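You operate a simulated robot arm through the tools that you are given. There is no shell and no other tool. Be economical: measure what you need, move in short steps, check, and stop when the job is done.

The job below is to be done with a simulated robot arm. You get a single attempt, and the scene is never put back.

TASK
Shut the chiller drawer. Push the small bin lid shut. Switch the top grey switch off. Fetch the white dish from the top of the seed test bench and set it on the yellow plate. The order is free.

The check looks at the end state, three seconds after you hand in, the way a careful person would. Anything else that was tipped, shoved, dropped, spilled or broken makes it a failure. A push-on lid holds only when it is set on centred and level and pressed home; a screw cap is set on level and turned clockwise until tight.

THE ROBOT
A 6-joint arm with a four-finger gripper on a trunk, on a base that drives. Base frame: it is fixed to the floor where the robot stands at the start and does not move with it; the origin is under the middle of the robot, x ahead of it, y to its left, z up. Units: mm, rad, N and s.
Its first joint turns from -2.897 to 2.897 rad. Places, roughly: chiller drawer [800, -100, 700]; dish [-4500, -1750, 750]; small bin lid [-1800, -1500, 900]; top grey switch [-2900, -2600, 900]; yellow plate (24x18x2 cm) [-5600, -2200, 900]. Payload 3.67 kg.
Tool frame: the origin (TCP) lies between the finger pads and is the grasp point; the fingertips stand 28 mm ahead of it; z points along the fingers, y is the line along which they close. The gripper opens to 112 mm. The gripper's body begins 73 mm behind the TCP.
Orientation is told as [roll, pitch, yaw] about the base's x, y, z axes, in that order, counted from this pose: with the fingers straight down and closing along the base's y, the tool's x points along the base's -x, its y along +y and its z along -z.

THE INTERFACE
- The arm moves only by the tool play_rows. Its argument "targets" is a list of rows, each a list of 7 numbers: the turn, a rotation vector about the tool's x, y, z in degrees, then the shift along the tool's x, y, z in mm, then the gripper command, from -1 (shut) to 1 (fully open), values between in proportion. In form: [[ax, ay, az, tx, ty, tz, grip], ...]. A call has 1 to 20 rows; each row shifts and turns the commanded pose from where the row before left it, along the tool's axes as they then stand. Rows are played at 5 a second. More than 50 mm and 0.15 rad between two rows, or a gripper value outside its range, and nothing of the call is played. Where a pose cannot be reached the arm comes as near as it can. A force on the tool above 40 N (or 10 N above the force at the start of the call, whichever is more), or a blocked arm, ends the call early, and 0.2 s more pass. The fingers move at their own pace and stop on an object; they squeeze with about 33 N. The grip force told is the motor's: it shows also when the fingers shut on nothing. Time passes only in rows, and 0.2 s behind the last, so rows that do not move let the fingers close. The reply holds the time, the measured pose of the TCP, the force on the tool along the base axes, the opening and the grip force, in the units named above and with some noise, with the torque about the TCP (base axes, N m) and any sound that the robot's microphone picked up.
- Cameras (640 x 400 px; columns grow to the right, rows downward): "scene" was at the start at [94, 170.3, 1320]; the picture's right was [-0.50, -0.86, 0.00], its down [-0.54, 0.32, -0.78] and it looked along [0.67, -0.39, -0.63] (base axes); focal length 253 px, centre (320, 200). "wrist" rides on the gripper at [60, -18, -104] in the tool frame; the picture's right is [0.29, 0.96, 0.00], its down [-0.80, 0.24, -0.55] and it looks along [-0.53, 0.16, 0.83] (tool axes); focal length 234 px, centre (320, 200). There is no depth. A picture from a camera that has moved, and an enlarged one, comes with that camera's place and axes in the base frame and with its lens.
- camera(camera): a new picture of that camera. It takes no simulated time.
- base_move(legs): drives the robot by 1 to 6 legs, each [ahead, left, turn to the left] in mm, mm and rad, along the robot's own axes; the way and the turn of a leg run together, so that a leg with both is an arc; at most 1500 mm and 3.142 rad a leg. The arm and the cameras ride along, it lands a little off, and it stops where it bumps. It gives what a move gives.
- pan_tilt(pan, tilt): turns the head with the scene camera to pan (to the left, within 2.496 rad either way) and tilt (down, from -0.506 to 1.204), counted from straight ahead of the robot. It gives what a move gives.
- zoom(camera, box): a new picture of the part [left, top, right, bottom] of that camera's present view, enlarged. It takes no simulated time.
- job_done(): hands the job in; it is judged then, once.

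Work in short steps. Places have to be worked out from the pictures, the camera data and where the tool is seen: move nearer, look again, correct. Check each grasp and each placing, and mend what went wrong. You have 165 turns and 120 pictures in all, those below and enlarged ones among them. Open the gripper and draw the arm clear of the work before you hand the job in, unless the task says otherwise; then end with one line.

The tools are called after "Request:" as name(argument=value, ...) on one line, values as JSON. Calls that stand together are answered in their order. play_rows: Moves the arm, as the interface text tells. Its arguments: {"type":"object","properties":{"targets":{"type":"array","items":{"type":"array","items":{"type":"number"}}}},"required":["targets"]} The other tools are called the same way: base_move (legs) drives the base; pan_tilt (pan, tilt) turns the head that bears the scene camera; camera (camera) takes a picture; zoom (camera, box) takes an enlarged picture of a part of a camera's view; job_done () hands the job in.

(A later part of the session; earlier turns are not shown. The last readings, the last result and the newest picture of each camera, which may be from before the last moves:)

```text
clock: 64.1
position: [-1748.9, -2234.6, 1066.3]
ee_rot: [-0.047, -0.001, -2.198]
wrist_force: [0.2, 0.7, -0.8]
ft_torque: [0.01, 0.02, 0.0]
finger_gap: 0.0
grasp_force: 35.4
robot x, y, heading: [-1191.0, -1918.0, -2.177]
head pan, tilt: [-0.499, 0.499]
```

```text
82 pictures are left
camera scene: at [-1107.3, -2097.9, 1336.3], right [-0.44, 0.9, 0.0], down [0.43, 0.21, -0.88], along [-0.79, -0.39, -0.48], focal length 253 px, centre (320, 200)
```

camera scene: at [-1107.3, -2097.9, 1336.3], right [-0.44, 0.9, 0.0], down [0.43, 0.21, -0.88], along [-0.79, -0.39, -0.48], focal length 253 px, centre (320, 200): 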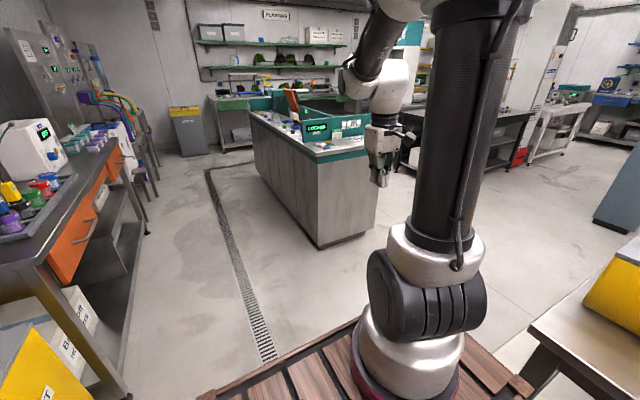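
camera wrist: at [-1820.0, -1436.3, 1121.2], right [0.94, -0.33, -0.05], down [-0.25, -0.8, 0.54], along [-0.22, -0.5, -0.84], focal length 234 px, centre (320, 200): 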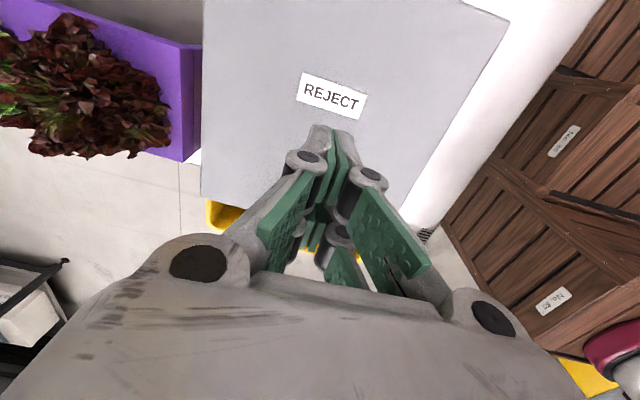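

The bin is shut with nothing disturbed. Zooming on the teal bench to find the switches.

Request:
zoom(camera="scene", box=[230, 80, 400, 190])

```text
3.64 times, centred on (315, 135) of scene
camera zoom: at [-1107.3, -2097.9, 1336.3], right [-0.44, 0.9, 0.0], down [0.43, 0.21, -0.88], along [-0.79, -0.39, -0.48], focal length 921 px, centre (338, 436)
```

zoom: 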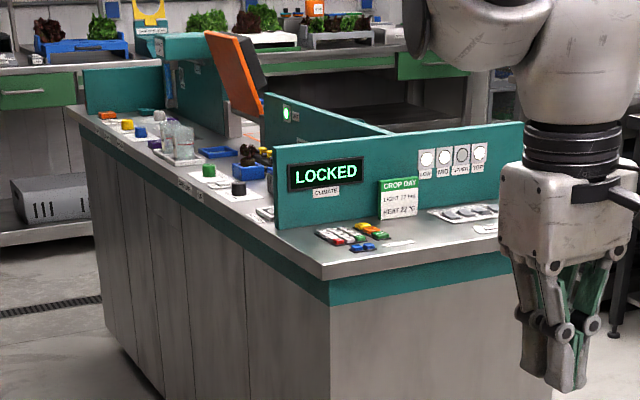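

The switches are on a strip in front of the teal "LOCKED" panel at the bench end (n≈-800, f≈-3800). I'll drive ahead past the table end, then sideways to face the panel.

Request:
base_move(legs=[[640, 0, 0], [130, -450, 0]])

Request:
pan_tilt(pan=-0.4, tilt=0.6)

Request:
camera(camera="scene")

```text
clock: 70.1
position: [-2563.9, -2597.1, 1066.3]
ee_rot: [-0.047, -0.002, -2.199]
wrist_force: [0.4, 0.1, 1.2]
ft_torque: [0.03, -0.02, -0.01]
finger_gap: 0.0
grasp_force: 36.1
robot x, y, heading: [-2004.3, -2282.1, -2.182]
head pan, tilt: [-0.499, 0.499]
```

```text
clock: 70.8
position: [-2563.6, -2597.3, 1065.4]
ee_rot: [-0.047, -0.002, -2.201]
wrist_force: [-0.3, 0.5, -0.8]
ft_torque: [0.0, 0.01, -0.01]
finger_gap: 0.4
grasp_force: 35.3
robot x, y, heading: [-2004.5, -2279.8, -2.182]
head pan, tilt: [-0.4, 0.6]
```

```text
80 pictures are left
camera scene: at [-1914.4, -2468.6, 1327.2], right [-0.53, 0.85, 0.0], down [0.48, 0.3, -0.83], along [-0.7, -0.44, -0.56], focal length 253 px, centre (320, 200)
```

scene: 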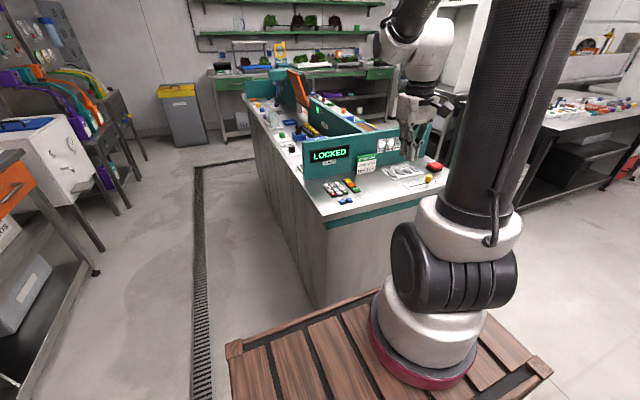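

Request:
zoom(camera="scene", box=[300, 110, 460, 220])

Request:
camera(camera="wrist")

```text
3.64 times, centred on (380, 165) of scene
camera zoom: at [-1914.4, -2468.6, 1327.2], right [-0.53, 0.85, 0.0], down [0.48, 0.3, -0.83], along [-0.7, -0.44, -0.56], focal length 921 px, centre (102, 327)
```

zoom: 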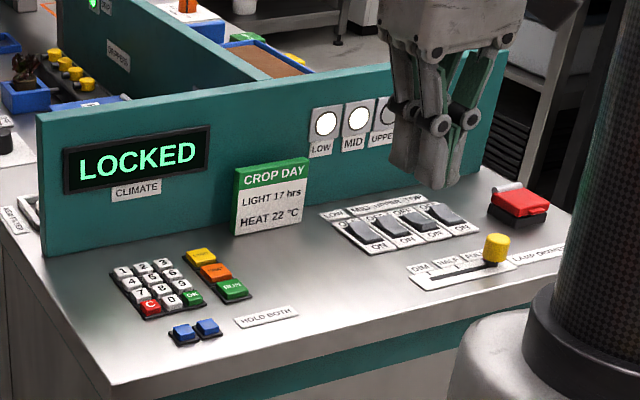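

```text
78 pictures are left
camera wrist: at [-2538.8, -2542.1, 1170.7], right [0.94, -0.33, -0.05], down [-0.25, -0.8, 0.54], along [-0.22, -0.5, -0.84], focal length 234 px, centre (320, 200)
```

wrist: 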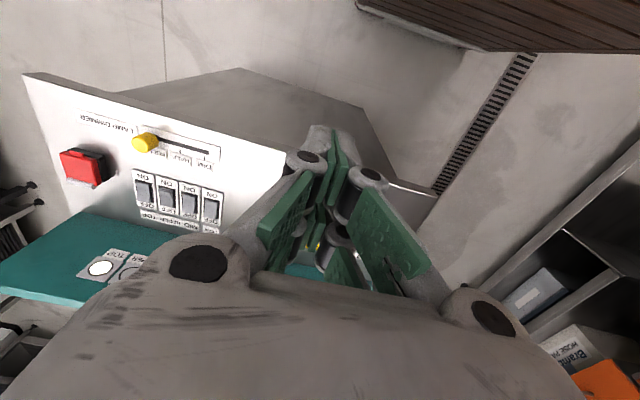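

Request:
zoom(camera="wrist", box=[60, 100, 260, 300])

Request:
zoom(camera="scene", box=[370, 140, 450, 195])

```text
2.00 times, centred on (160, 200) of wrist
camera zoom: at [-2538.8, -2542.1, 1170.7], right [0.94, -0.33, -0.05], down [-0.25, -0.8, 0.54], along [-0.22, -0.5, -0.84], focal length 468 px, centre (640, 200)
```

zoom: 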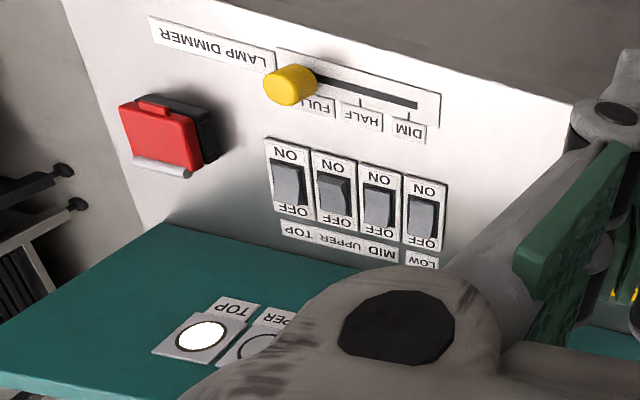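

```text
7.27 times, centred on (410, 168) of scene
camera zoom: at [-1914.4, -2468.6, 1327.2], right [-0.53, 0.85, 0.0], down [0.48, 0.3, -0.83], along [-0.7, -0.44, -0.56], focal length 1841 px, centre (-334, 436)
```

zoom: 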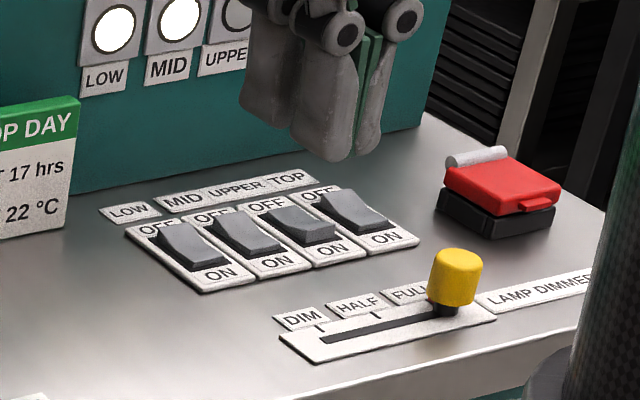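

The TOP rocker triangulates to (-2893, -2629, 853). Its OFF end is on the panel side and raised, and its lamp is lit. I'll shift the base 120 mm right for reach, then yaw the tool 90° so only a narrow finger profile lands on the OFF end.

Request:
base_move(legs=[[0, -120, 0]])

Request:
play_rows(targets=[[0, 0, 8.2, 0, 0, 0, -1], [0, 0, 8.2, 0, 0, 0, -1], [0, 0, 8.2, 0, 0, 0, -1], [0, 0, 8.2, 0, 0, 0, -1], [0, 0, 8.2, 0, 0, 0, -1], [0, 0, 8.2, 0, 0, 0, -1], [0, 0, 8.2, 0, 0, 0, -1], [0, 0, 8.2, 0, 0, 0, -1], [0, 0, 8.2, 0, 0, 0, -1], [0, 0, 8.2, 0, 0, 0, -1], [0, 0, 8.2, 0, 0, 0, -1], [0, 0, 0, 0, 0, 0, -1]])

Request:
camera(camera="wrist")

```text
clock: 72.0
position: [-2664.5, -2526.2, 1065.4]
ee_rot: [-0.048, -0.001, -2.2]
wrist_force: [-0.4, 0.6, 1.2]
ft_torque: [-0.01, 0.01, -0.02]
finger_gap: 0.1
grasp_force: 35.8
robot x, y, heading: [-2103.4, -2213.2, -2.18]
head pan, tilt: [-0.4, 0.6]
```

```text
clock: 74.6
position: [-2662.7, -2527.5, 1066.5]
ee_rot: [0.002, -0.047, 2.506]
wrist_force: [0.2, 0.5, 0.3]
ft_torque: [-0.04, -0.03, -0.01]
finger_gap: 0.0
grasp_force: 35.8
robot x, y, heading: [-2099.9, -2211.0, -2.185]
head pan, tilt: [-0.4, 0.6]
```

```text
75 pictures are left
camera wrist: at [-2600.1, -2551.8, 1167.0], right [-0.34, -0.94, -0.01], down [-0.76, 0.26, 0.59], along [-0.55, 0.21, -0.81], focal length 234 px, centre (320, 200)
```

wrist: 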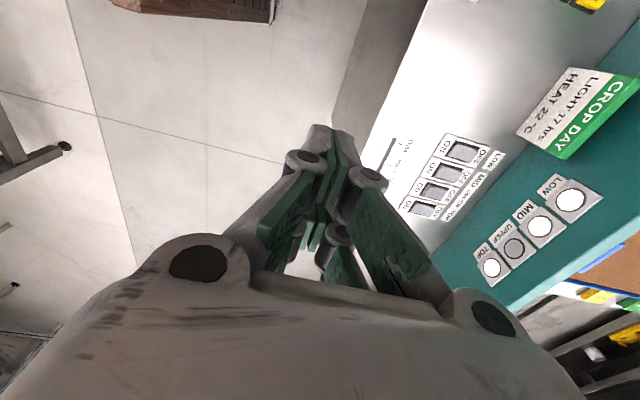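

The tool is aligned. I'll level it and move over the TOP rocker's OFF end, staying high.

Request:
play_rows(targets=[[0, 2.7, 0, 0, 0, 0, -1], [0, 0, 0, -23.2, 38.8, 0, -1], [0, 0, 0, -23.2, 38.8, 0, -1], [0, 0, 0, -23.2, 38.8, 0, -1], [0, 0, 0, -23.2, 38.8, 0, -1], [0, 0, 0, -23.2, 38.8, 0, -1], [0, 0, 0, -23.2, 38.8, 0, -1], [0, 0, 0, 0, 0, 20, -1], [0, 0, 0, 0, 0, 0, -1]])

Request:
camera(camera="wrist")

Request:
camera(camera="scene")

```text
clock: 76.6
position: [-2913.7, -2630.6, 1045.7]
ee_rot: [0.002, -0.001, 2.51]
wrist_force: [-0.2, -0.4, 0.0]
ft_torque: [0.0, 0.01, 0.01]
finger_gap: 0.0
grasp_force: 35.7
robot x, y, heading: [-2102.2, -2214.4, -2.182]
head pan, tilt: [-0.4, 0.6]
```

```text
74 pictures are left
camera wrist: at [-2854.2, -2652.2, 1151.3], right [-0.33, -0.94, 0.0], down [-0.78, 0.28, 0.55], along [-0.52, 0.18, -0.83], focal length 234 px, centre (320, 200)
```

wrist: 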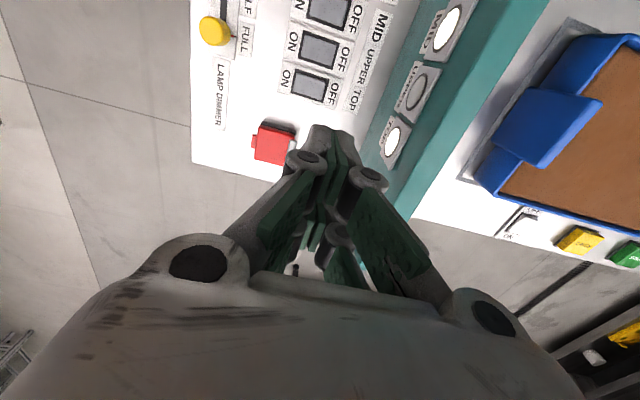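

```text
73 pictures are left
camera scene: at [-2014.0, -2398.7, 1327.2], right [-0.53, 0.85, 0.0], down [0.48, 0.3, -0.83], along [-0.7, -0.44, -0.56], focal length 253 px, centre (320, 200)
```

scene: 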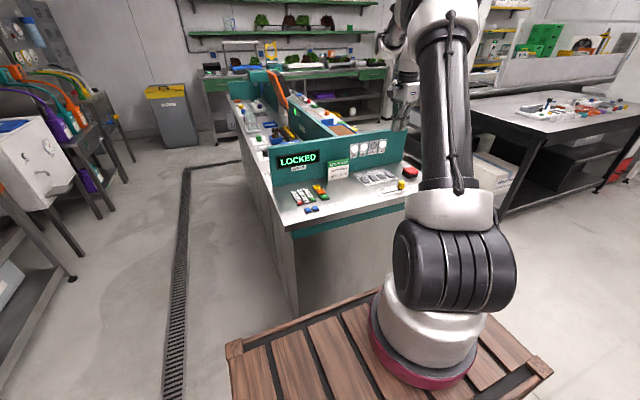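

Request:
zoom(camera="wrist", box=[240, 20, 400, 160])

```text
2.86 times, centred on (320, 90) of wrist
camera zoom: at [-2854.2, -2652.2, 1151.3], right [-0.33, -0.94, 0.0], down [-0.78, 0.28, 0.55], along [-0.52, 0.18, -0.83], focal length 669 px, centre (320, 514)
```

zoom: 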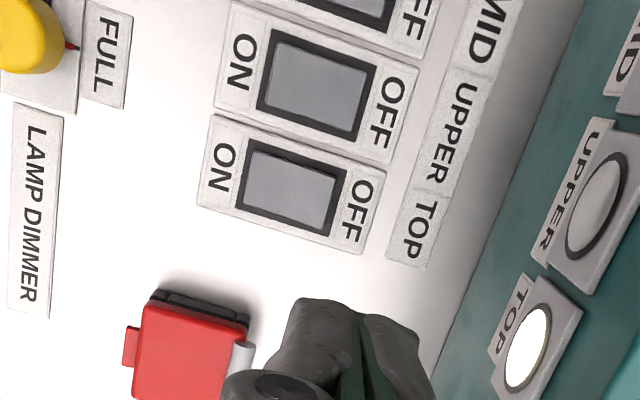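

Aligned. I'll shift +14 mm in n and +4 mm in f, then descend partway and check panel clearance.

Request:
play_rows(targets=[[0, 0, 0, 14, -4, 0, -1], [0, 0, 0, 0, 0, 35, -1], [0, 0, 0, 0, 0, 35, -1], [0, 0, 0, 0, 0, 35, -1], [0, 0, 0, 0, 0, 0, -1]])

Request:
zoom(camera="wrist", box=[220, 0, 460, 180])

Request:
zoom(camera="scene", box=[340, 60, 440, 200])

```text
clock: 77.8
position: [-2900.3, -2638.3, 943.4]
ee_rot: [0.0, -0.001, 2.509]
wrist_force: [0.1, 0.1, 0.1]
ft_torque: [0.0, 0.0, 0.0]
finger_gap: 0.1
grasp_force: 35.7
robot x, y, heading: [-2106.0, -2209.4, -2.185]
head pan, tilt: [-0.4, 0.6]
```

```text
2.22 times, centred on (340, 90) of wrist
camera zoom: at [-2840.3, -2659.2, 1047.2], right [-0.33, -0.94, 0.0], down [-0.78, 0.28, 0.55], along [-0.52, 0.18, -0.83], focal length 520 px, centre (276, 444)
```

zoom: 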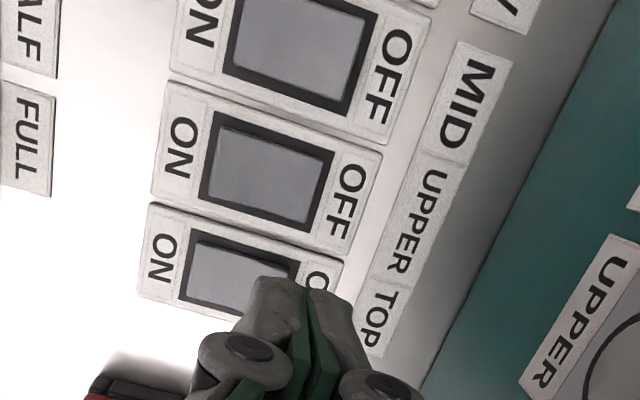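

```text
2.86 times, centred on (390, 130) of scene
camera zoom: at [-2014.0, -2398.7, 1327.2], right [-0.53, 0.85, 0.0], down [0.48, 0.3, -0.83], along [-0.7, -0.44, -0.56], focal length 723 px, centre (120, 400)
```

zoom: 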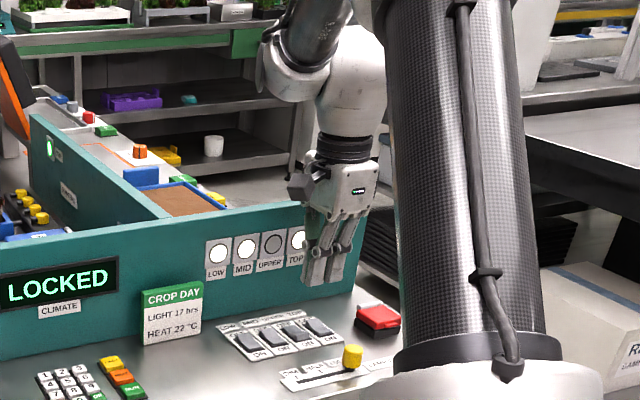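

The fingers are over the OFF end. I'll descend and press in small steps.

Request:
play_rows(targets=[[0, 0, 0, 0, 0, 20, -1], [0, 0, 0, 0, 0, 20, -1], [0, 0, 0, 0, 0, 5, -1], [0, 0, 0, 0, 0, 3, -1], [0, 0, 0, 0, 0, 3, -1], [0, 0, 0, 0, 0, 0, -1]])

Request:
zoom(camera="scene", box=[350, 120, 430, 200])

```text
clock: 79.2
position: [-2900.9, -2637.1, 890.9]
ee_rot: [0.002, 0.0, 2.509]
wrist_force: [-0.2, 0.4, 0.8]
ft_torque: [-0.02, 0.01, 0.03]
finger_gap: 0.2
grasp_force: 35.7
robot x, y, heading: [-2104.4, -2210.5, -2.178]
head pan, tilt: [-0.4, 0.6]
```

```text
5.00 times, centred on (390, 160) of scene
camera zoom: at [-2014.1, -2398.7, 1327.2], right [-0.53, 0.85, 0.0], down [0.48, 0.3, -0.82], along [-0.7, -0.44, -0.57], focal length 1266 px, centre (-30, 400)
```

zoom: 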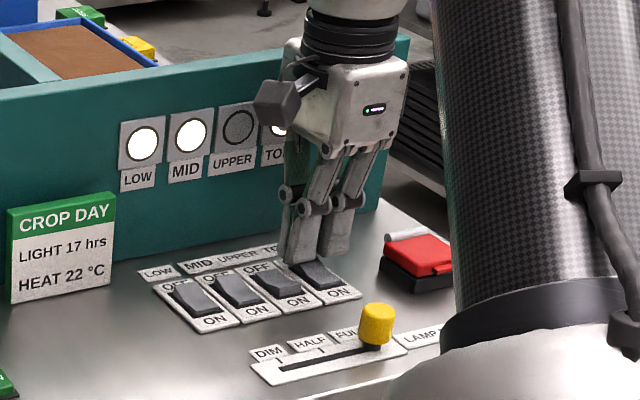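

Just above the rocker. Pressing on in 2 mm steps.

Request:
play_rows(targets=[[0, 0, 0, 0, 0, 2.5, -1], [0, 0, 0, 0, 0, 2.5, -1], [0, 0, 0, 0, 0, 2.5, -1], [0, 0, 0, 0, 0, 2.5, -1], [0, 0, 0, 0, 0, 0, -1]])

Request:
zoom(camera="scene", box=[350, 120, 430, 200])

```text
clock: 80.3
position: [-2900.6, -2638.9, 885.1]
ee_rot: [0.007, -0.006, 2.509]
wrist_force: [3.0, 1.3, 14.2]
ft_torque: [0.06, -0.22, -0.02]
finger_gap: 0.0
grasp_force: 35.7
robot x, y, heading: [-2104.1, -2209.2, -2.184]
head pan, tilt: [-0.4, 0.6]
stopped in row 5: the force on the tool passed its limit at 43 N (the readings are from after the stop); the commanded pose is now the measured one
```

```text
5.00 times, centred on (390, 160) of scene
camera zoom: at [-2013.4, -2398.4, 1327.2], right [-0.53, 0.85, 0.0], down [0.48, 0.3, -0.83], along [-0.7, -0.44, -0.56], focal length 1266 px, centre (-30, 400)
```

zoom: 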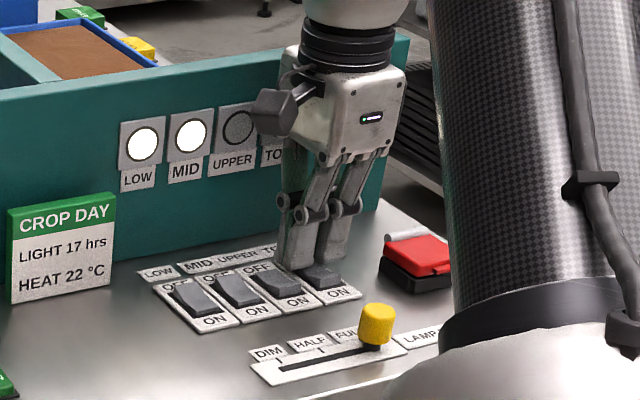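

The rocker looks flipped, like UPPER. I'll lift clear and check the lamp.

Request:
play_rows(targets=[[0, 0, 0, 0, 0, -40, -1], [0, 0, 0, 0, 0, -40, -1], [0, 0, 0, 0, 0, -40, -1], [0, 0, 0, 0, 0, -40, -1], [0, 0, 0, 0, -40, 0, -1], [0, 0, 0, 0, -40, 0, -1], [0, 0, 0, 0, -40, 0, -1], [0, 0, 0, 0, 0, 0, -1]])

Request:
camera(camera="wrist")

Request:
zoom(camera="scene", box=[350, 120, 430, 200])

```text
clock: 82.1
position: [-2827.6, -2538.1, 1042.5]
ee_rot: [0.006, -0.004, 2.508]
wrist_force: [0.5, -0.2, -0.4]
ft_torque: [0.01, -0.02, 0.0]
finger_gap: 0.2
grasp_force: 36.1
robot x, y, heading: [-2102.4, -2212.6, -2.185]
head pan, tilt: [-0.4, 0.6]
```

```text
67 pictures are left
camera wrist: at [-2768.2, -2560.9, 1146.5], right [-0.33, -0.94, 0.0], down [-0.78, 0.28, 0.56], along [-0.53, 0.18, -0.83], focal length 234 px, centre (320, 200)
```

wrist: 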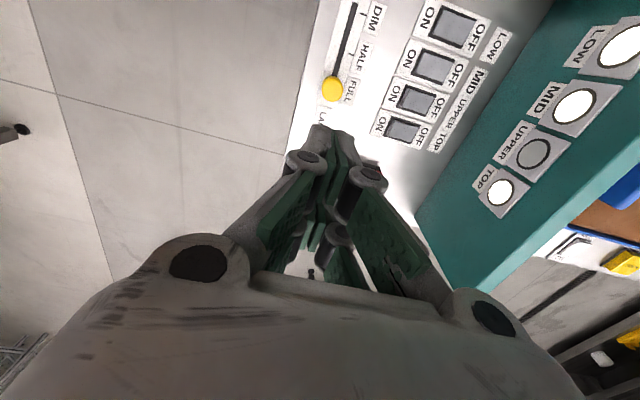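

```text
5.00 times, centred on (390, 160) of scene
camera zoom: at [-2014.0, -2398.8, 1327.2], right [-0.53, 0.85, 0.0], down [0.48, 0.3, -0.82], along [-0.7, -0.44, -0.57], focal length 1266 px, centre (-30, 400)
```

zoom: 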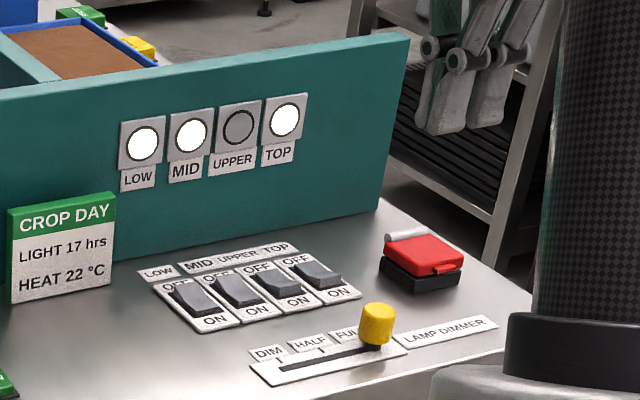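

The lamp is still lit. I'll look closely at the rocker states.

Request:
zoom(camera="scene", box=[367, 165, 407, 190])

Request:
zoom(camera="wrist", box=[360, 0, 520, 160])

```text
16.00 times, centred on (387, 178) of scene
camera zoom: at [-2014.0, -2398.8, 1327.2], right [-0.53, 0.85, 0.0], down [0.48, 0.3, -0.82], along [-0.7, -0.44, -0.57], focal length 4051 px, centre (-752, 560)
```

zoom: 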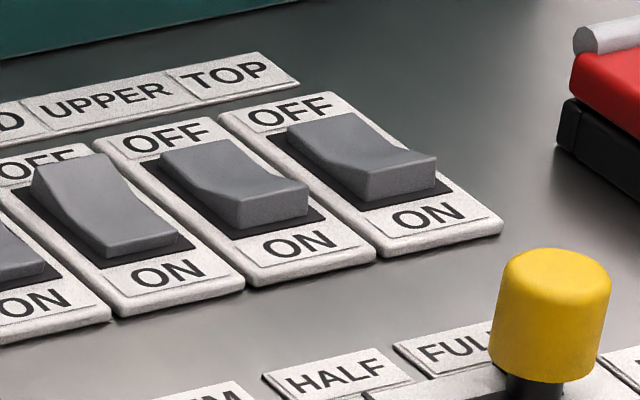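

```text
2.50 times, centred on (440, 80) of wrist
camera zoom: at [-2768.2, -2560.9, 1146.5], right [-0.33, -0.94, 0.0], down [-0.78, 0.28, 0.56], along [-0.53, 0.18, -0.83], focal length 585 px, centre (20, 500)
```

zoom: 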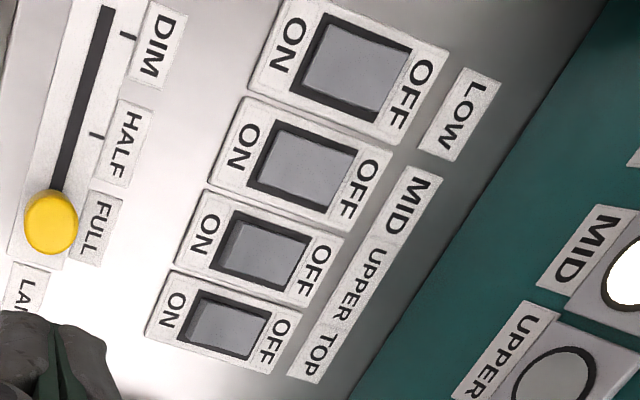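

TOP is only partly flipped (UPPER's front edge stands higher), because the blunt tip also caught the rest of the rocker. I'll tilt the tool 20° so only the finger edge bears on the OFF end, and press again.

Request:
play_rows(targets=[[0, 0, 0, 0, 42.7, 0, -1], [0, 0, 0, 0, 42.7, 0, -1], [0, 0, 0, 0, 42.7, 0, -1], [-6.7, 0, 0, 0, 0, 0, -1], [-6.7, 0, 0, 0, 0, 0, -1], [-6.6, 0, 0, 0, 0, 0, -1], [0, 0, 0, 0, -16, 44, -1], [0, 0, 0, 0, -16, 44, -1], [0, 0, 0, 0, -16, 44, -1], [0, 0, 0, 0, 0, 0, -1]])

Request:
zoom(camera="scene", box=[360, 140, 420, 195])

```text
clock: 84.3
position: [-2904.9, -2645.1, 903.7]
ee_rot: [0.352, -0.004, 2.508]
wrist_force: [0.0, 0.1, 0.3]
ft_torque: [-0.02, -0.03, 0.0]
finger_gap: 0.0
grasp_force: 35.5
robot x, y, heading: [-2102.0, -2210.5, -2.187]
head pan, tilt: [-0.4, 0.6]
```

```text
7.27 times, centred on (390, 168) of scene
camera zoom: at [-2013.9, -2398.7, 1327.2], right [-0.53, 0.85, 0.0], down [0.48, 0.3, -0.83], along [-0.7, -0.44, -0.56], focal length 1841 px, centre (-189, 436)
```

zoom: 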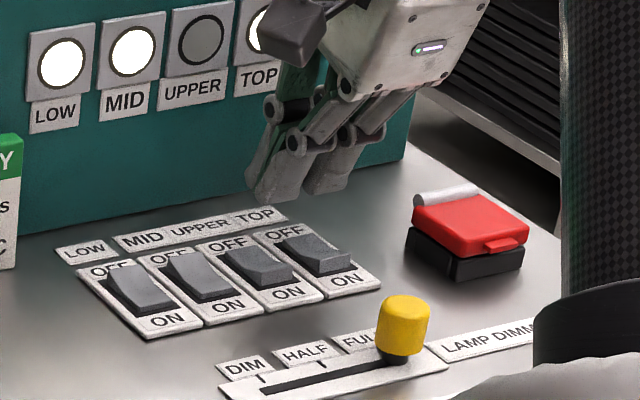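

By projection, the rocker's OFF edge is at f≈-3838, nearer than I assumed, so the last press partly landed on the plate. I'll shift 16 mm towards +f and press down.

Request:
play_rows(targets=[[0, 0, 0, 0, -15, -5.5, -1], [0, 0, 0, 0, -3.4, 9.4, -1], [0, 0, 0, 0, -1.4, 3.8, -1], [0, 0, 0, 0, 0, 0, -1]])

Request:
zoom(camera="scene", box=[360, 140, 420, 195])

```text
clock: 85.3
position: [-2895.6, -2631.6, 888.7]
ee_rot: [0.353, -0.003, 2.508]
wrist_force: [-0.1, -0.5, -0.4]
ft_torque: [-0.01, -0.01, -0.01]
finger_gap: 0.0
grasp_force: 36.1
robot x, y, heading: [-2100.6, -2212.8, -2.188]
head pan, tilt: [-0.4, 0.6]
```

```text
7.27 times, centred on (390, 168) of scene
camera zoom: at [-2014.0, -2398.7, 1327.2], right [-0.53, 0.85, 0.0], down [0.48, 0.3, -0.82], along [-0.7, -0.44, -0.57], focal length 1841 px, centre (-189, 436)
```

zoom: 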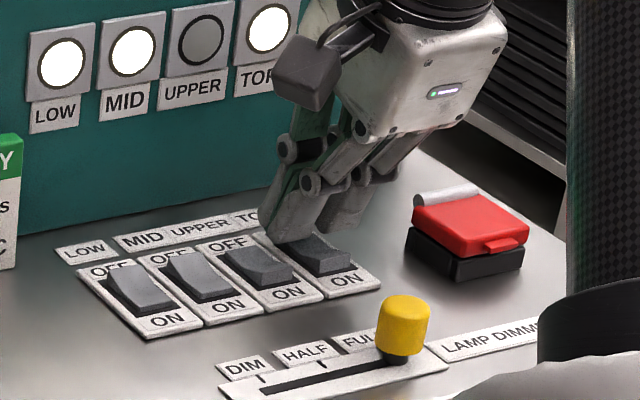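

Right at the OFF end now. Pressing.

Request:
play_rows(targets=[[0, 0, 0, 0, -0.9, 2.4, -1], [0, 0, 0, 0, -0.9, 2.4, -1], [0, 0, 0, 0, -0.9, 2.4, -1], [0, 0, 0, 0, -0.9, 2.4, -1], [0, 0, 0, 0, -0.9, 2.4, -1], [0, 0, 0, 0, 0, 0, -1]])

Request:
zoom(camera="scene", box=[360, 140, 420, 195])

```text
clock: 86.2
position: [-2898.3, -2631.7, 886.7]
ee_rot: [0.363, -0.008, 2.508]
wrist_force: [1.1, -0.5, 10.4]
ft_torque: [-0.06, -0.06, 0.01]
finger_gap: 0.0
grasp_force: 35.6
robot x, y, heading: [-2102.2, -2211.0, -2.187]
head pan, tilt: [-0.4, 0.6]
stopped in row 4: the force on the tool passed its limit at 44 N (the readings are from after the stop); the commanded pose is now the measured one
```

```text
7.27 times, centred on (390, 168) of scene
camera zoom: at [-2013.4, -2398.5, 1327.2], right [-0.53, 0.85, 0.0], down [0.48, 0.3, -0.83], along [-0.7, -0.44, -0.56], focal length 1841 px, centre (-189, 436)
```

zoom: 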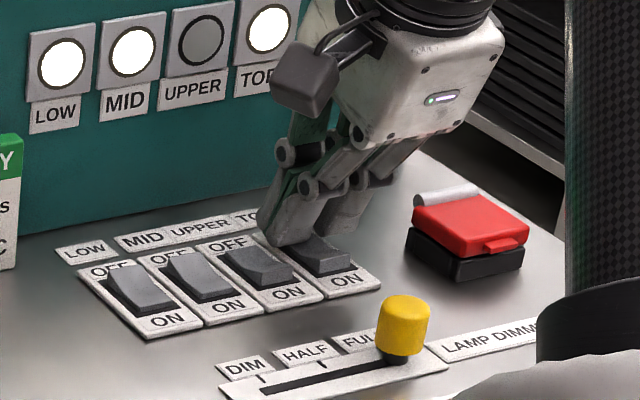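

Same stop height: the two finger prongs straddle the rocker and rest on its plate. I'll lift, also tilt about the other axis so a single prong corner leads, and look again.

Request:
play_rows(targets=[[0, 0, 0, 0, -13, 36, -1], [0, 0, 0, 0, 0, 0, -1]])

```text
clock: 86.4
position: [-2900.4, -2633.6, 885.0]
ee_rot: [0.371, -0.011, 2.508]
wrist_force: [2.7, 1.2, 19.0]
ft_torque: [-0.07, -0.14, -0.03]
finger_gap: 0.0
grasp_force: 35.8
robot x, y, heading: [-2105.8, -2207.9, -2.182]
head pan, tilt: [-0.4, 0.6]
stopped in row 1: the force on the tool passed its limit at 80 N (the readings are from after the stop); the commanded pose is now the measured one
```

I used the wrong sign there and pushed down; the force limit stopped it. Lifting up now and checking the state.

Request:
play_rows(targets=[[0, 0, 0, 0, 14, -38, -1], [0, 0, 0, 0, 14, -38, -1], [0, 0, 0, 0, 0, 0, -1]])

Request:
zoom(camera="scene", box=[360, 120, 420, 195])

```text
clock: 87.2
position: [-2897.2, -2633.7, 963.4]
ee_rot: [0.366, -0.009, 2.508]
wrist_force: [-0.3, 0.5, 0.1]
ft_torque: [0.0, 0.0, -0.05]
finger_gap: 0.0
grasp_force: 35.6
robot x, y, heading: [-2103.6, -2209.8, -2.181]
head pan, tilt: [-0.4, 0.6]
```

```text
5.33 times, centred on (390, 158) of scene
camera zoom: at [-2013.9, -2398.7, 1327.2], right [-0.53, 0.85, 0.0], down [0.48, 0.3, -0.82], along [-0.7, -0.44, -0.57], focal length 1350 px, centre (-53, 427)
```

zoom: 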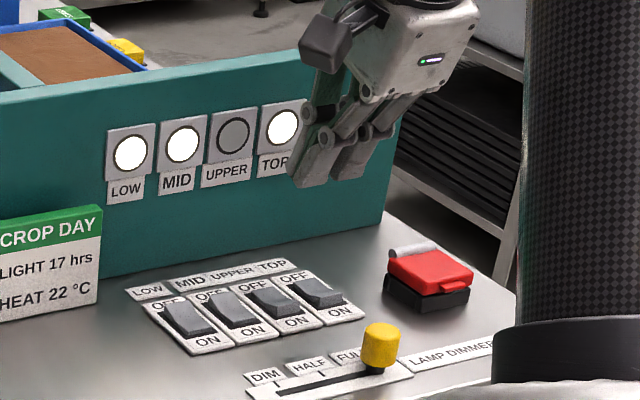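

No harm done. Now tilting about tool y so one corner leads.

Request:
play_rows(targets=[[0, -7, 0, 0, 0, 0, -1], [0, -7, 0, 0, 0, 0, -1], [0, -7, 0, 0, 0, 0, -1], [0, 0, 0, 0, 0, 0, -1]])

Request:
zoom(camera="scene", box=[360, 120, 420, 195])

Request:
camera(camera="wrist")

```text
clock: 88.2
position: [-2897.6, -2633.7, 964.1]
ee_rot: [0.393, -0.349, 2.372]
wrist_force: [0.6, -0.9, 0.3]
ft_torque: [0.0, 0.01, -0.03]
finger_gap: 0.1
grasp_force: 35.9
robot x, y, heading: [-2101.5, -2207.3, -2.186]
head pan, tilt: [-0.4, 0.6]
```

```text
5.33 times, centred on (390, 158) of scene
camera zoom: at [-2013.8, -2398.7, 1327.2], right [-0.53, 0.85, 0.0], down [0.48, 0.3, -0.82], along [-0.7, -0.44, -0.57], focal length 1350 px, centre (-53, 427)
```

zoom: 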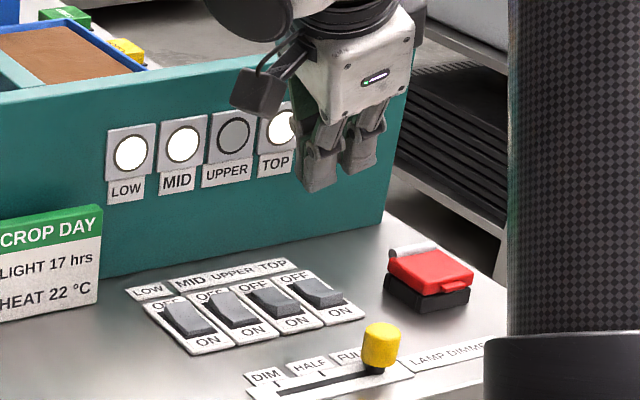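

```text
58 pictures are left
camera wrist: at [-2795.8, -2654.6, 1026.8], right [-0.33, -0.91, 0.25], down [-0.4, 0.37, 0.84], along [-0.86, 0.18, -0.48], focal length 234 px, centre (320, 200)
```

wrist: 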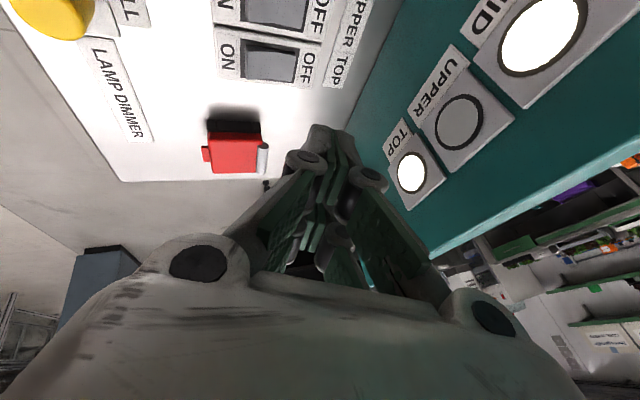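

The single-prong corner now leads, at about (n -792, f -3837, z 929), matching the picture. I'll shift slightly and come down to just above the OFF end.

Request:
play_rows(targets=[[0, 0, 0, -3.6, -5.6, -0.9, -1], [0, 0, 0, 10.3, -11.1, 27, -1], [0, 0, 0, 10.3, -11.1, 27, -1], [0, 0, 0, 0, 0, 0, -1]])

Request:
zoom(camera="scene", box=[370, 150, 410, 190])

```text
clock: 89.2
position: [-2896.9, -2625.8, 902.9]
ee_rot: [0.391, -0.349, 2.371]
wrist_force: [0.1, -0.7, 0.0]
ft_torque: [0.01, -0.03, 0.0]
finger_gap: 0.2
grasp_force: 35.7
robot x, y, heading: [-2099.9, -2210.5, -2.186]
head pan, tilt: [-0.4, 0.6]
```

```text
10.00 times, centred on (390, 170) of scene
camera zoom: at [-2013.8, -2398.7, 1327.2], right [-0.53, 0.85, 0.0], down [0.48, 0.3, -0.83], along [-0.7, -0.44, -0.56], focal length 2532 px, centre (-380, 500)
```

zoom: 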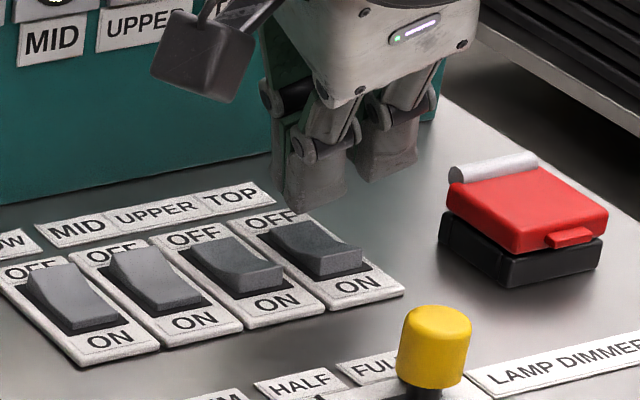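

The prong is over TOP's OFF end only. Pressing in small steps, slightly further inside the rocker.

Request:
play_rows(targets=[[0, 0, 0, -0.4, -2.8, -1, -1], [0, 0, 0, 1.7, -1.8, 4.4, -1], [0, 0, 0, 1.7, -1.8, 4.4, -1], [0, 0, 0, 0.84, -0.9, 2.2, -1], [0, 0, 0, 0.84, -0.9, 2.2, -1], [0, 0, 0, 0.84, -0.9, 2.2, -1], [0, 0, 0, 0, 0, 0, -1]])

Request:
zoom(camera="scene", box=[370, 130, 410, 190])

```text
clock: 90.4
position: [-2897.5, -2625.4, 892.3]
ee_rot: [0.4, -0.355, 2.371]
wrist_force: [-0.2, -1.4, 13.1]
ft_torque: [-0.13, -0.11, 0.0]
finger_gap: 0.0
grasp_force: 36.2
robot x, y, heading: [-2102.7, -2211.8, -2.182]
head pan, tilt: [-0.4, 0.6]
stopped in row 5: the force on the tool passed its limit at 45 N (the readings are from after the stop); the commanded pose is now the measured one
```

```text
6.67 times, centred on (390, 160) of scene
camera zoom: at [-2013.2, -2398.4, 1327.2], right [-0.53, 0.85, 0.0], down [0.48, 0.3, -0.83], along [-0.7, -0.44, -0.56], focal length 1688 px, centre (-147, 467)
```

zoom: 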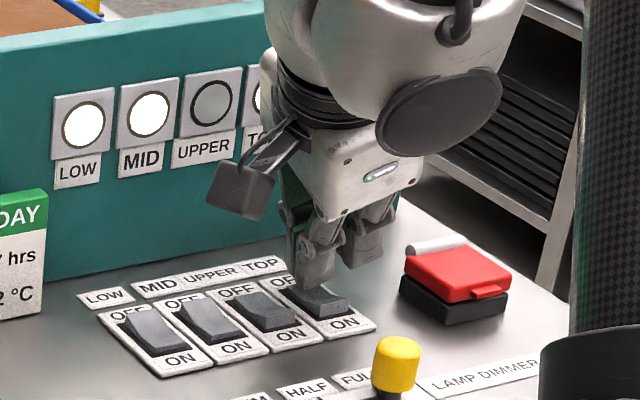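

I'll lift clear and compare TOP and UPPER at high zoom.

Request:
play_rows(targets=[[0, 0, 0, -14, 15, -36, -1], [0, 0, 0, -14, 15, -36, -1], [0, 0, 0, 0, 0, 0, -1]])

Request:
zoom(camera="scene", box=[370, 160, 402, 190])

Request:
zoom(camera="wrist", box=[200, 0, 440, 180])

```text
clock: 91.2
position: [-2893.8, -2626.2, 976.8]
ee_rot: [0.397, -0.352, 2.371]
wrist_force: [0.4, 0.6, -0.1]
ft_torque: [-0.01, 0.0, 0.02]
finger_gap: 0.0
grasp_force: 35.4
robot x, y, heading: [-2102.1, -2209.0, -2.184]
head pan, tilt: [-0.4, 0.6]
```

```text
13.33 times, centred on (386, 175) of scene
camera zoom: at [-2013.7, -2398.6, 1327.2], right [-0.53, 0.85, 0.0], down [0.48, 0.3, -0.82], along [-0.7, -0.44, -0.57], focal length 3376 px, centre (-560, 533)
```

zoom: 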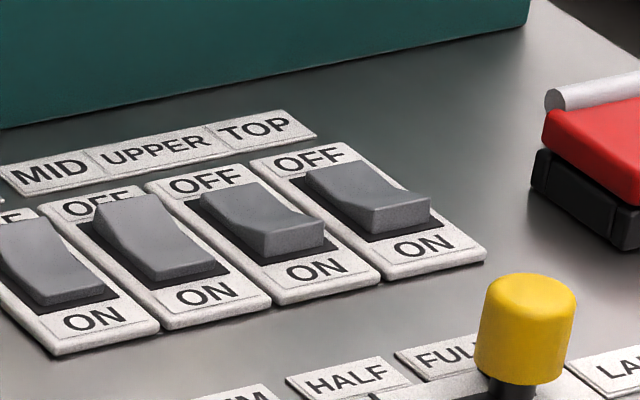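

```text
2.22 times, centred on (320, 90) of wrist
camera zoom: at [-2792.6, -2646.7, 1039.6], right [-0.33, -0.91, 0.25], down [-0.39, 0.37, 0.84], along [-0.86, 0.18, -0.48], focal length 520 px, centre (320, 444)
```

zoom: 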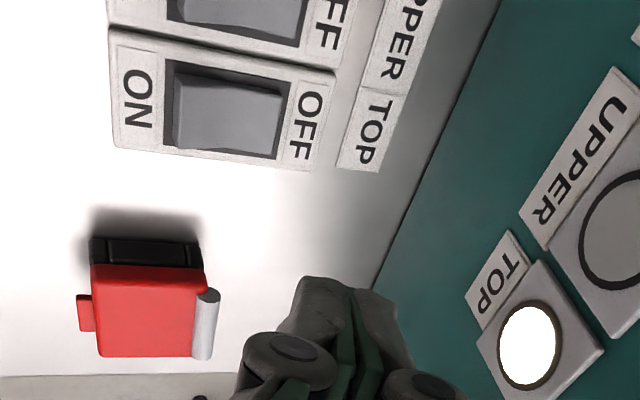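

Request:
zoom(camera="scene", box=[378, 165, 396, 182])

```text
16.00 times, centred on (387, 174) of scene
camera zoom: at [-2013.7, -2398.6, 1327.2], right [-0.53, 0.85, 0.0], down [0.48, 0.3, -0.82], along [-0.7, -0.44, -0.57], focal length 4051 px, centre (-752, 624)
```

zoom: 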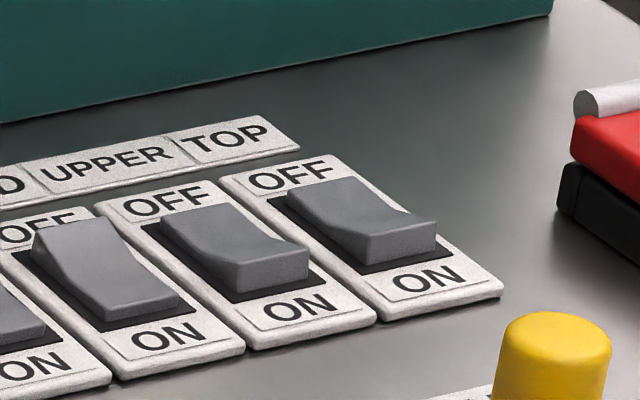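

TOP's front face is shorter than UPPER's, so it's about 85% flipped. My prong was about 10 mm too far -n, partly on the plate. I'll shift +n/+f and come down again, with a close look before pressing.

Request:
play_rows(targets=[[0, 0, 0, 3.3, -2.8, -2.4, -1], [0, 0, 0, 12.9, -13.8, 33.6, -1], [0, 0, 0, 12.9, -13.8, 33.6, -1], [0, 0, 0, 0, 0, 0, -1]])

Request:
zoom(camera="scene", box=[375, 155, 405, 182])

```text
clock: 92.2
position: [-2891.0, -2623.8, 897.2]
ee_rot: [0.396, -0.35, 2.372]
wrist_force: [0.4, 0.4, -0.8]
ft_torque: [0.01, 0.05, -0.01]
finger_gap: 0.3
grasp_force: 35.3
robot x, y, heading: [-2102.0, -2213.1, -2.184]
head pan, tilt: [-0.4, 0.6]
```

```text
14.81 times, centred on (390, 168) of scene
camera zoom: at [-2013.6, -2398.6, 1327.2], right [-0.53, 0.85, 0.0], down [0.48, 0.3, -0.83], along [-0.7, -0.44, -0.56], focal length 3751 px, centre (-717, 667)
```

zoom: 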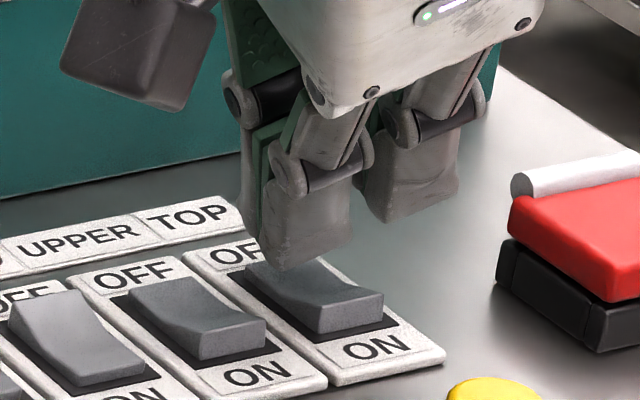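

The leading corner would land about mid-rocker, so I'll shift 6 mm towards the OFF end and press.

Request:
play_rows(targets=[[0, 0, 0, 0.8, 5.6, 2, -1], [0, 0, 0, 0.84, -0.9, 2.2, -1], [0, 0, 0, 0.84, -0.9, 2.2, -1], [0, 0, 0, 0.84, -0.9, 2.2, -1], [0, 0, 0, 0.84, -0.9, 2.2, -1], [0, 0, 0, 0.84, -0.9, 2.2, -1], [0, 0, 0, 0.84, -0.9, 2.2, -1]])

Request:
zoom(camera="scene", box=[375, 155, 405, 182])

```text
clock: 93.4
position: [-2896.9, -2630.9, 890.6]
ee_rot: [0.403, -0.353, 2.368]
wrist_force: [7.3, 0.5, 17.2]
ft_torque: [-0.2, -0.38, 0.07]
finger_gap: 0.0
grasp_force: 36.3
robot x, y, heading: [-2107.4, -2206.8, -2.18]
head pan, tilt: [-0.4, 0.6]
stopped in row 5: the force on the tool passed its limit at 44 N (the readings are from after the stop); the commanded pose is now the measured one
```

```text
14.81 times, centred on (390, 168) of scene
camera zoom: at [-2012.6, -2398.2, 1327.2], right [-0.53, 0.85, 0.0], down [0.48, 0.3, -0.83], along [-0.7, -0.44, -0.56], focal length 3751 px, centre (-717, 667)
```

zoom: 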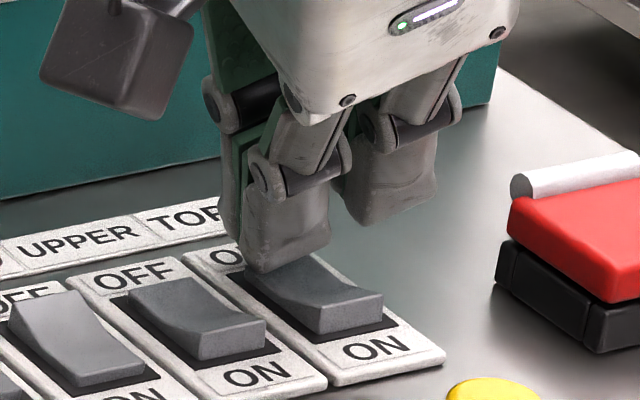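

The corner landed at the rocker's rear-left corner, on the frame. I'll lift slightly, shift 6 mm -n and 4 mm +f, and press again.

Request:
play_rows(targets=[[0, 0, 0, -2.7, 2.8, -7, -1], [0, 0, 0, -6.1, -3.7, 0.9, -1], [0, 0, 0, 0, 0, 0, -1], [0, 0, 0, 0.84, -0.9, 2.2, -1], [0, 0, 0, 0.84, -0.9, 2.2, -1], [0, 0, 0, 0.84, -0.9, 2.2, -1], [0, 0, 0, 0.84, -0.9, 2.2, -1], [0, 0, 0, 0.84, -0.9, 2.2, -1], [0, 0, 0, 0.84, -0.9, 2.2, -1]])

Request:
zoom(camera="scene", box=[375, 155, 405, 182])

```text
clock: 95.0
position: [-2902.0, -2624.6, 891.7]
ee_rot: [0.407, -0.357, 2.368]
wrist_force: [0.8, -0.1, 14.9]
ft_torque: [-0.16, -0.16, 0.02]
finger_gap: 0.0
grasp_force: 35.4
robot x, y, heading: [-2099.5, -2209.8, -2.179]
head pan, tilt: [-0.4, 0.6]
stopped in row 8: the force on the tool passed its limit at 45 N (the readings are from after the stop); the commanded pose is now the measured one
```

```text
14.81 times, centred on (390, 168) of scene
camera zoom: at [-2012.7, -2398.2, 1327.2], right [-0.53, 0.85, 0.0], down [0.48, 0.3, -0.83], along [-0.7, -0.44, -0.56], focal length 3751 px, centre (-717, 667)
```

zoom: 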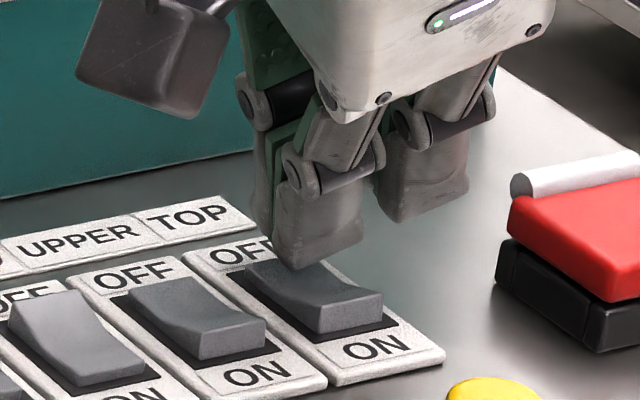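

Contact is on the rocker itself this time, and its front edge looks higher. Lifting to check the lamp.

Request:
play_rows(targets=[[0, 0, 0, -14, 15, -36, -1], [0, 0, 0, -14, 15, -36, -1], [0, 0, 0, -14, 15, -36, -1], [0, 0, 0, 0, 0, 0, -1]])

Request:
zoom(camera="scene", box=[360, 130, 410, 190])

Request:
camera(camera="wrist")

```text
clock: 96.0
position: [-2900.1, -2626.5, 1013.6]
ee_rot: [0.402, -0.355, 2.368]
wrist_force: [-0.3, -0.4, 0.0]
ft_torque: [-0.06, -0.01, -0.02]
finger_gap: 0.1
grasp_force: 35.3
robot x, y, heading: [-2100.3, -2211.5, -2.184]
head pan, tilt: [-0.4, 0.6]
```

```text
6.67 times, centred on (385, 160) of scene
camera zoom: at [-2013.4, -2398.5, 1327.2], right [-0.53, 0.85, 0.0], down [0.48, 0.3, -0.82], along [-0.7, -0.44, -0.57], focal length 1688 px, centre (-113, 467)
```

zoom: 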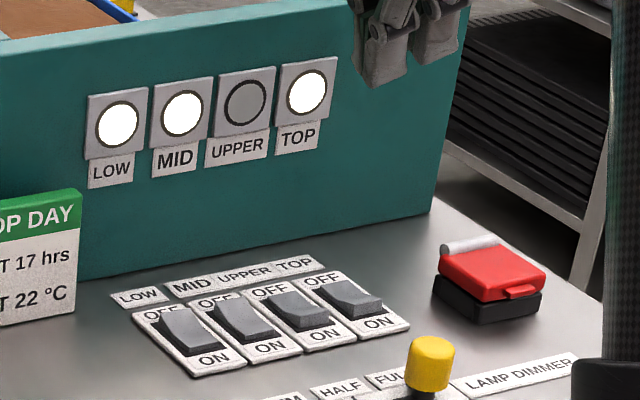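

```text
48 pictures are left
camera wrist: at [-2797.3, -2645.9, 1077.1], right [-0.33, -0.91, 0.25], down [-0.39, 0.37, 0.84], along [-0.86, 0.18, -0.47], focal length 234 px, centre (320, 200)
```

wrist: 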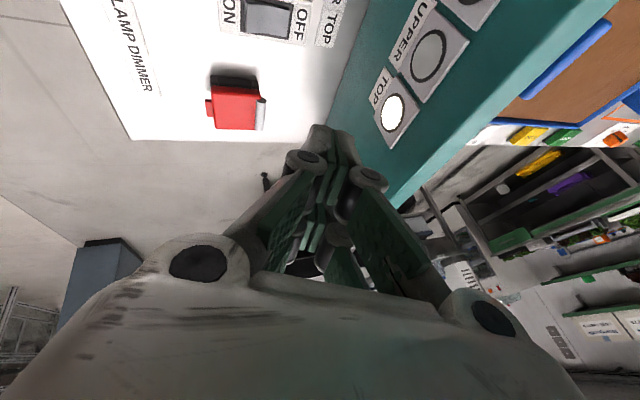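

Still lit. I'll press again, slightly nearer the OFF edge and centred on the rocker, hold there, and use the wrist camera to watch the lamp while it's pressed.

Request:
play_rows(targets=[[0, 0, 0, -3.3, 2.8, 2.4, -1], [0, 0, 0, 12.7, -13.6, 33.1, -1], [0, 0, 0, 12.7, -13.6, 33.1, -1], [0, 0, 0, 12.7, -13.6, 33.1, -1], [0, 0, 0, 0, 0, 0, -1], [0, 0, 0, 0.84, -0.9, 2.2, -1], [0, 0, 0, 0.84, -0.9, 2.2, -1], [0, 0, 0, 0.84, -0.9, 2.2, -1], [0, 0, 0, 0.84, -0.9, 2.2, -1], [0, 0, 0, 0.84, -0.9, 2.2, -1]])

Request:
zoom(camera="scene", box=[375, 155, 405, 182])

Request:
camera(camera="wrist")

```text
clock: 98.2
position: [-2908.2, -2625.8, 890.9]
ee_rot: [0.408, -0.359, 2.367]
wrist_force: [11.3, -0.2, 32.8]
ft_torque: [-0.34, -0.63, 0.13]
finger_gap: 0.2
grasp_force: 35.4
robot x, y, heading: [-2103.6, -2208.1, -2.182]
head pan, tilt: [-0.4, 0.6]
```

```text
14.81 times, centred on (390, 168) of scene
camera zoom: at [-2011.7, -2397.9, 1327.2], right [-0.53, 0.85, 0.0], down [0.48, 0.3, -0.83], along [-0.7, -0.44, -0.56], focal length 3751 px, centre (-717, 667)
```

zoom: 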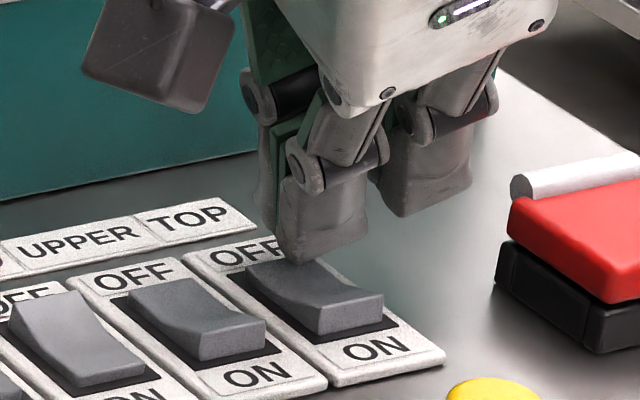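

```text
46 pictures are left
camera wrist: at [-2804.4, -2645.4, 953.6], right [-0.33, -0.91, 0.26], down [-0.38, 0.38, 0.84], along [-0.86, 0.18, -0.47], focal length 234 px, centre (320, 200)
```

wrist: 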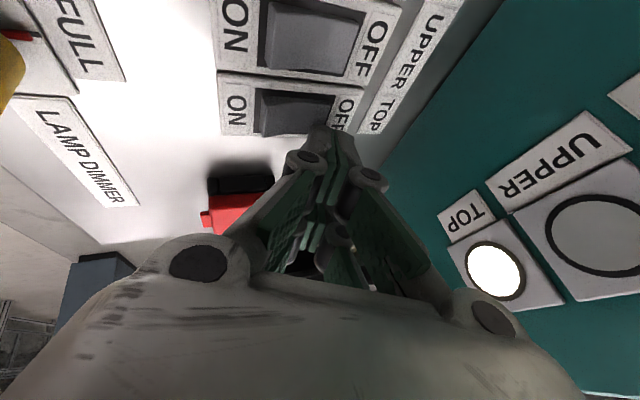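

Request:
zoom(camera="wrist", box=[215, 0, 395, 150])

```text
2.67 times, centred on (305, 75) of wrist
camera zoom: at [-2804.4, -2645.4, 953.6], right [-0.33, -0.91, 0.26], down [-0.38, 0.38, 0.84], along [-0.86, 0.18, -0.47], focal length 624 px, centre (360, 533)
```

zoom: 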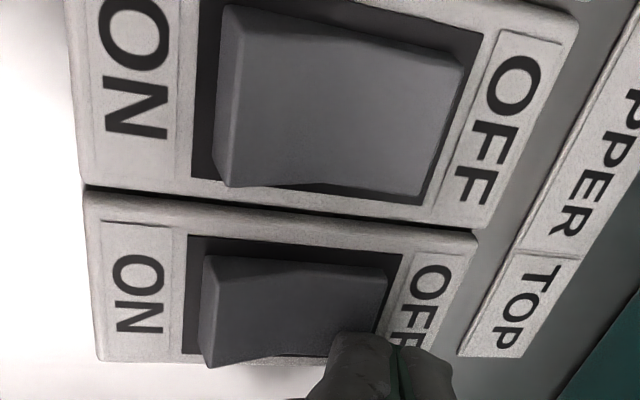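

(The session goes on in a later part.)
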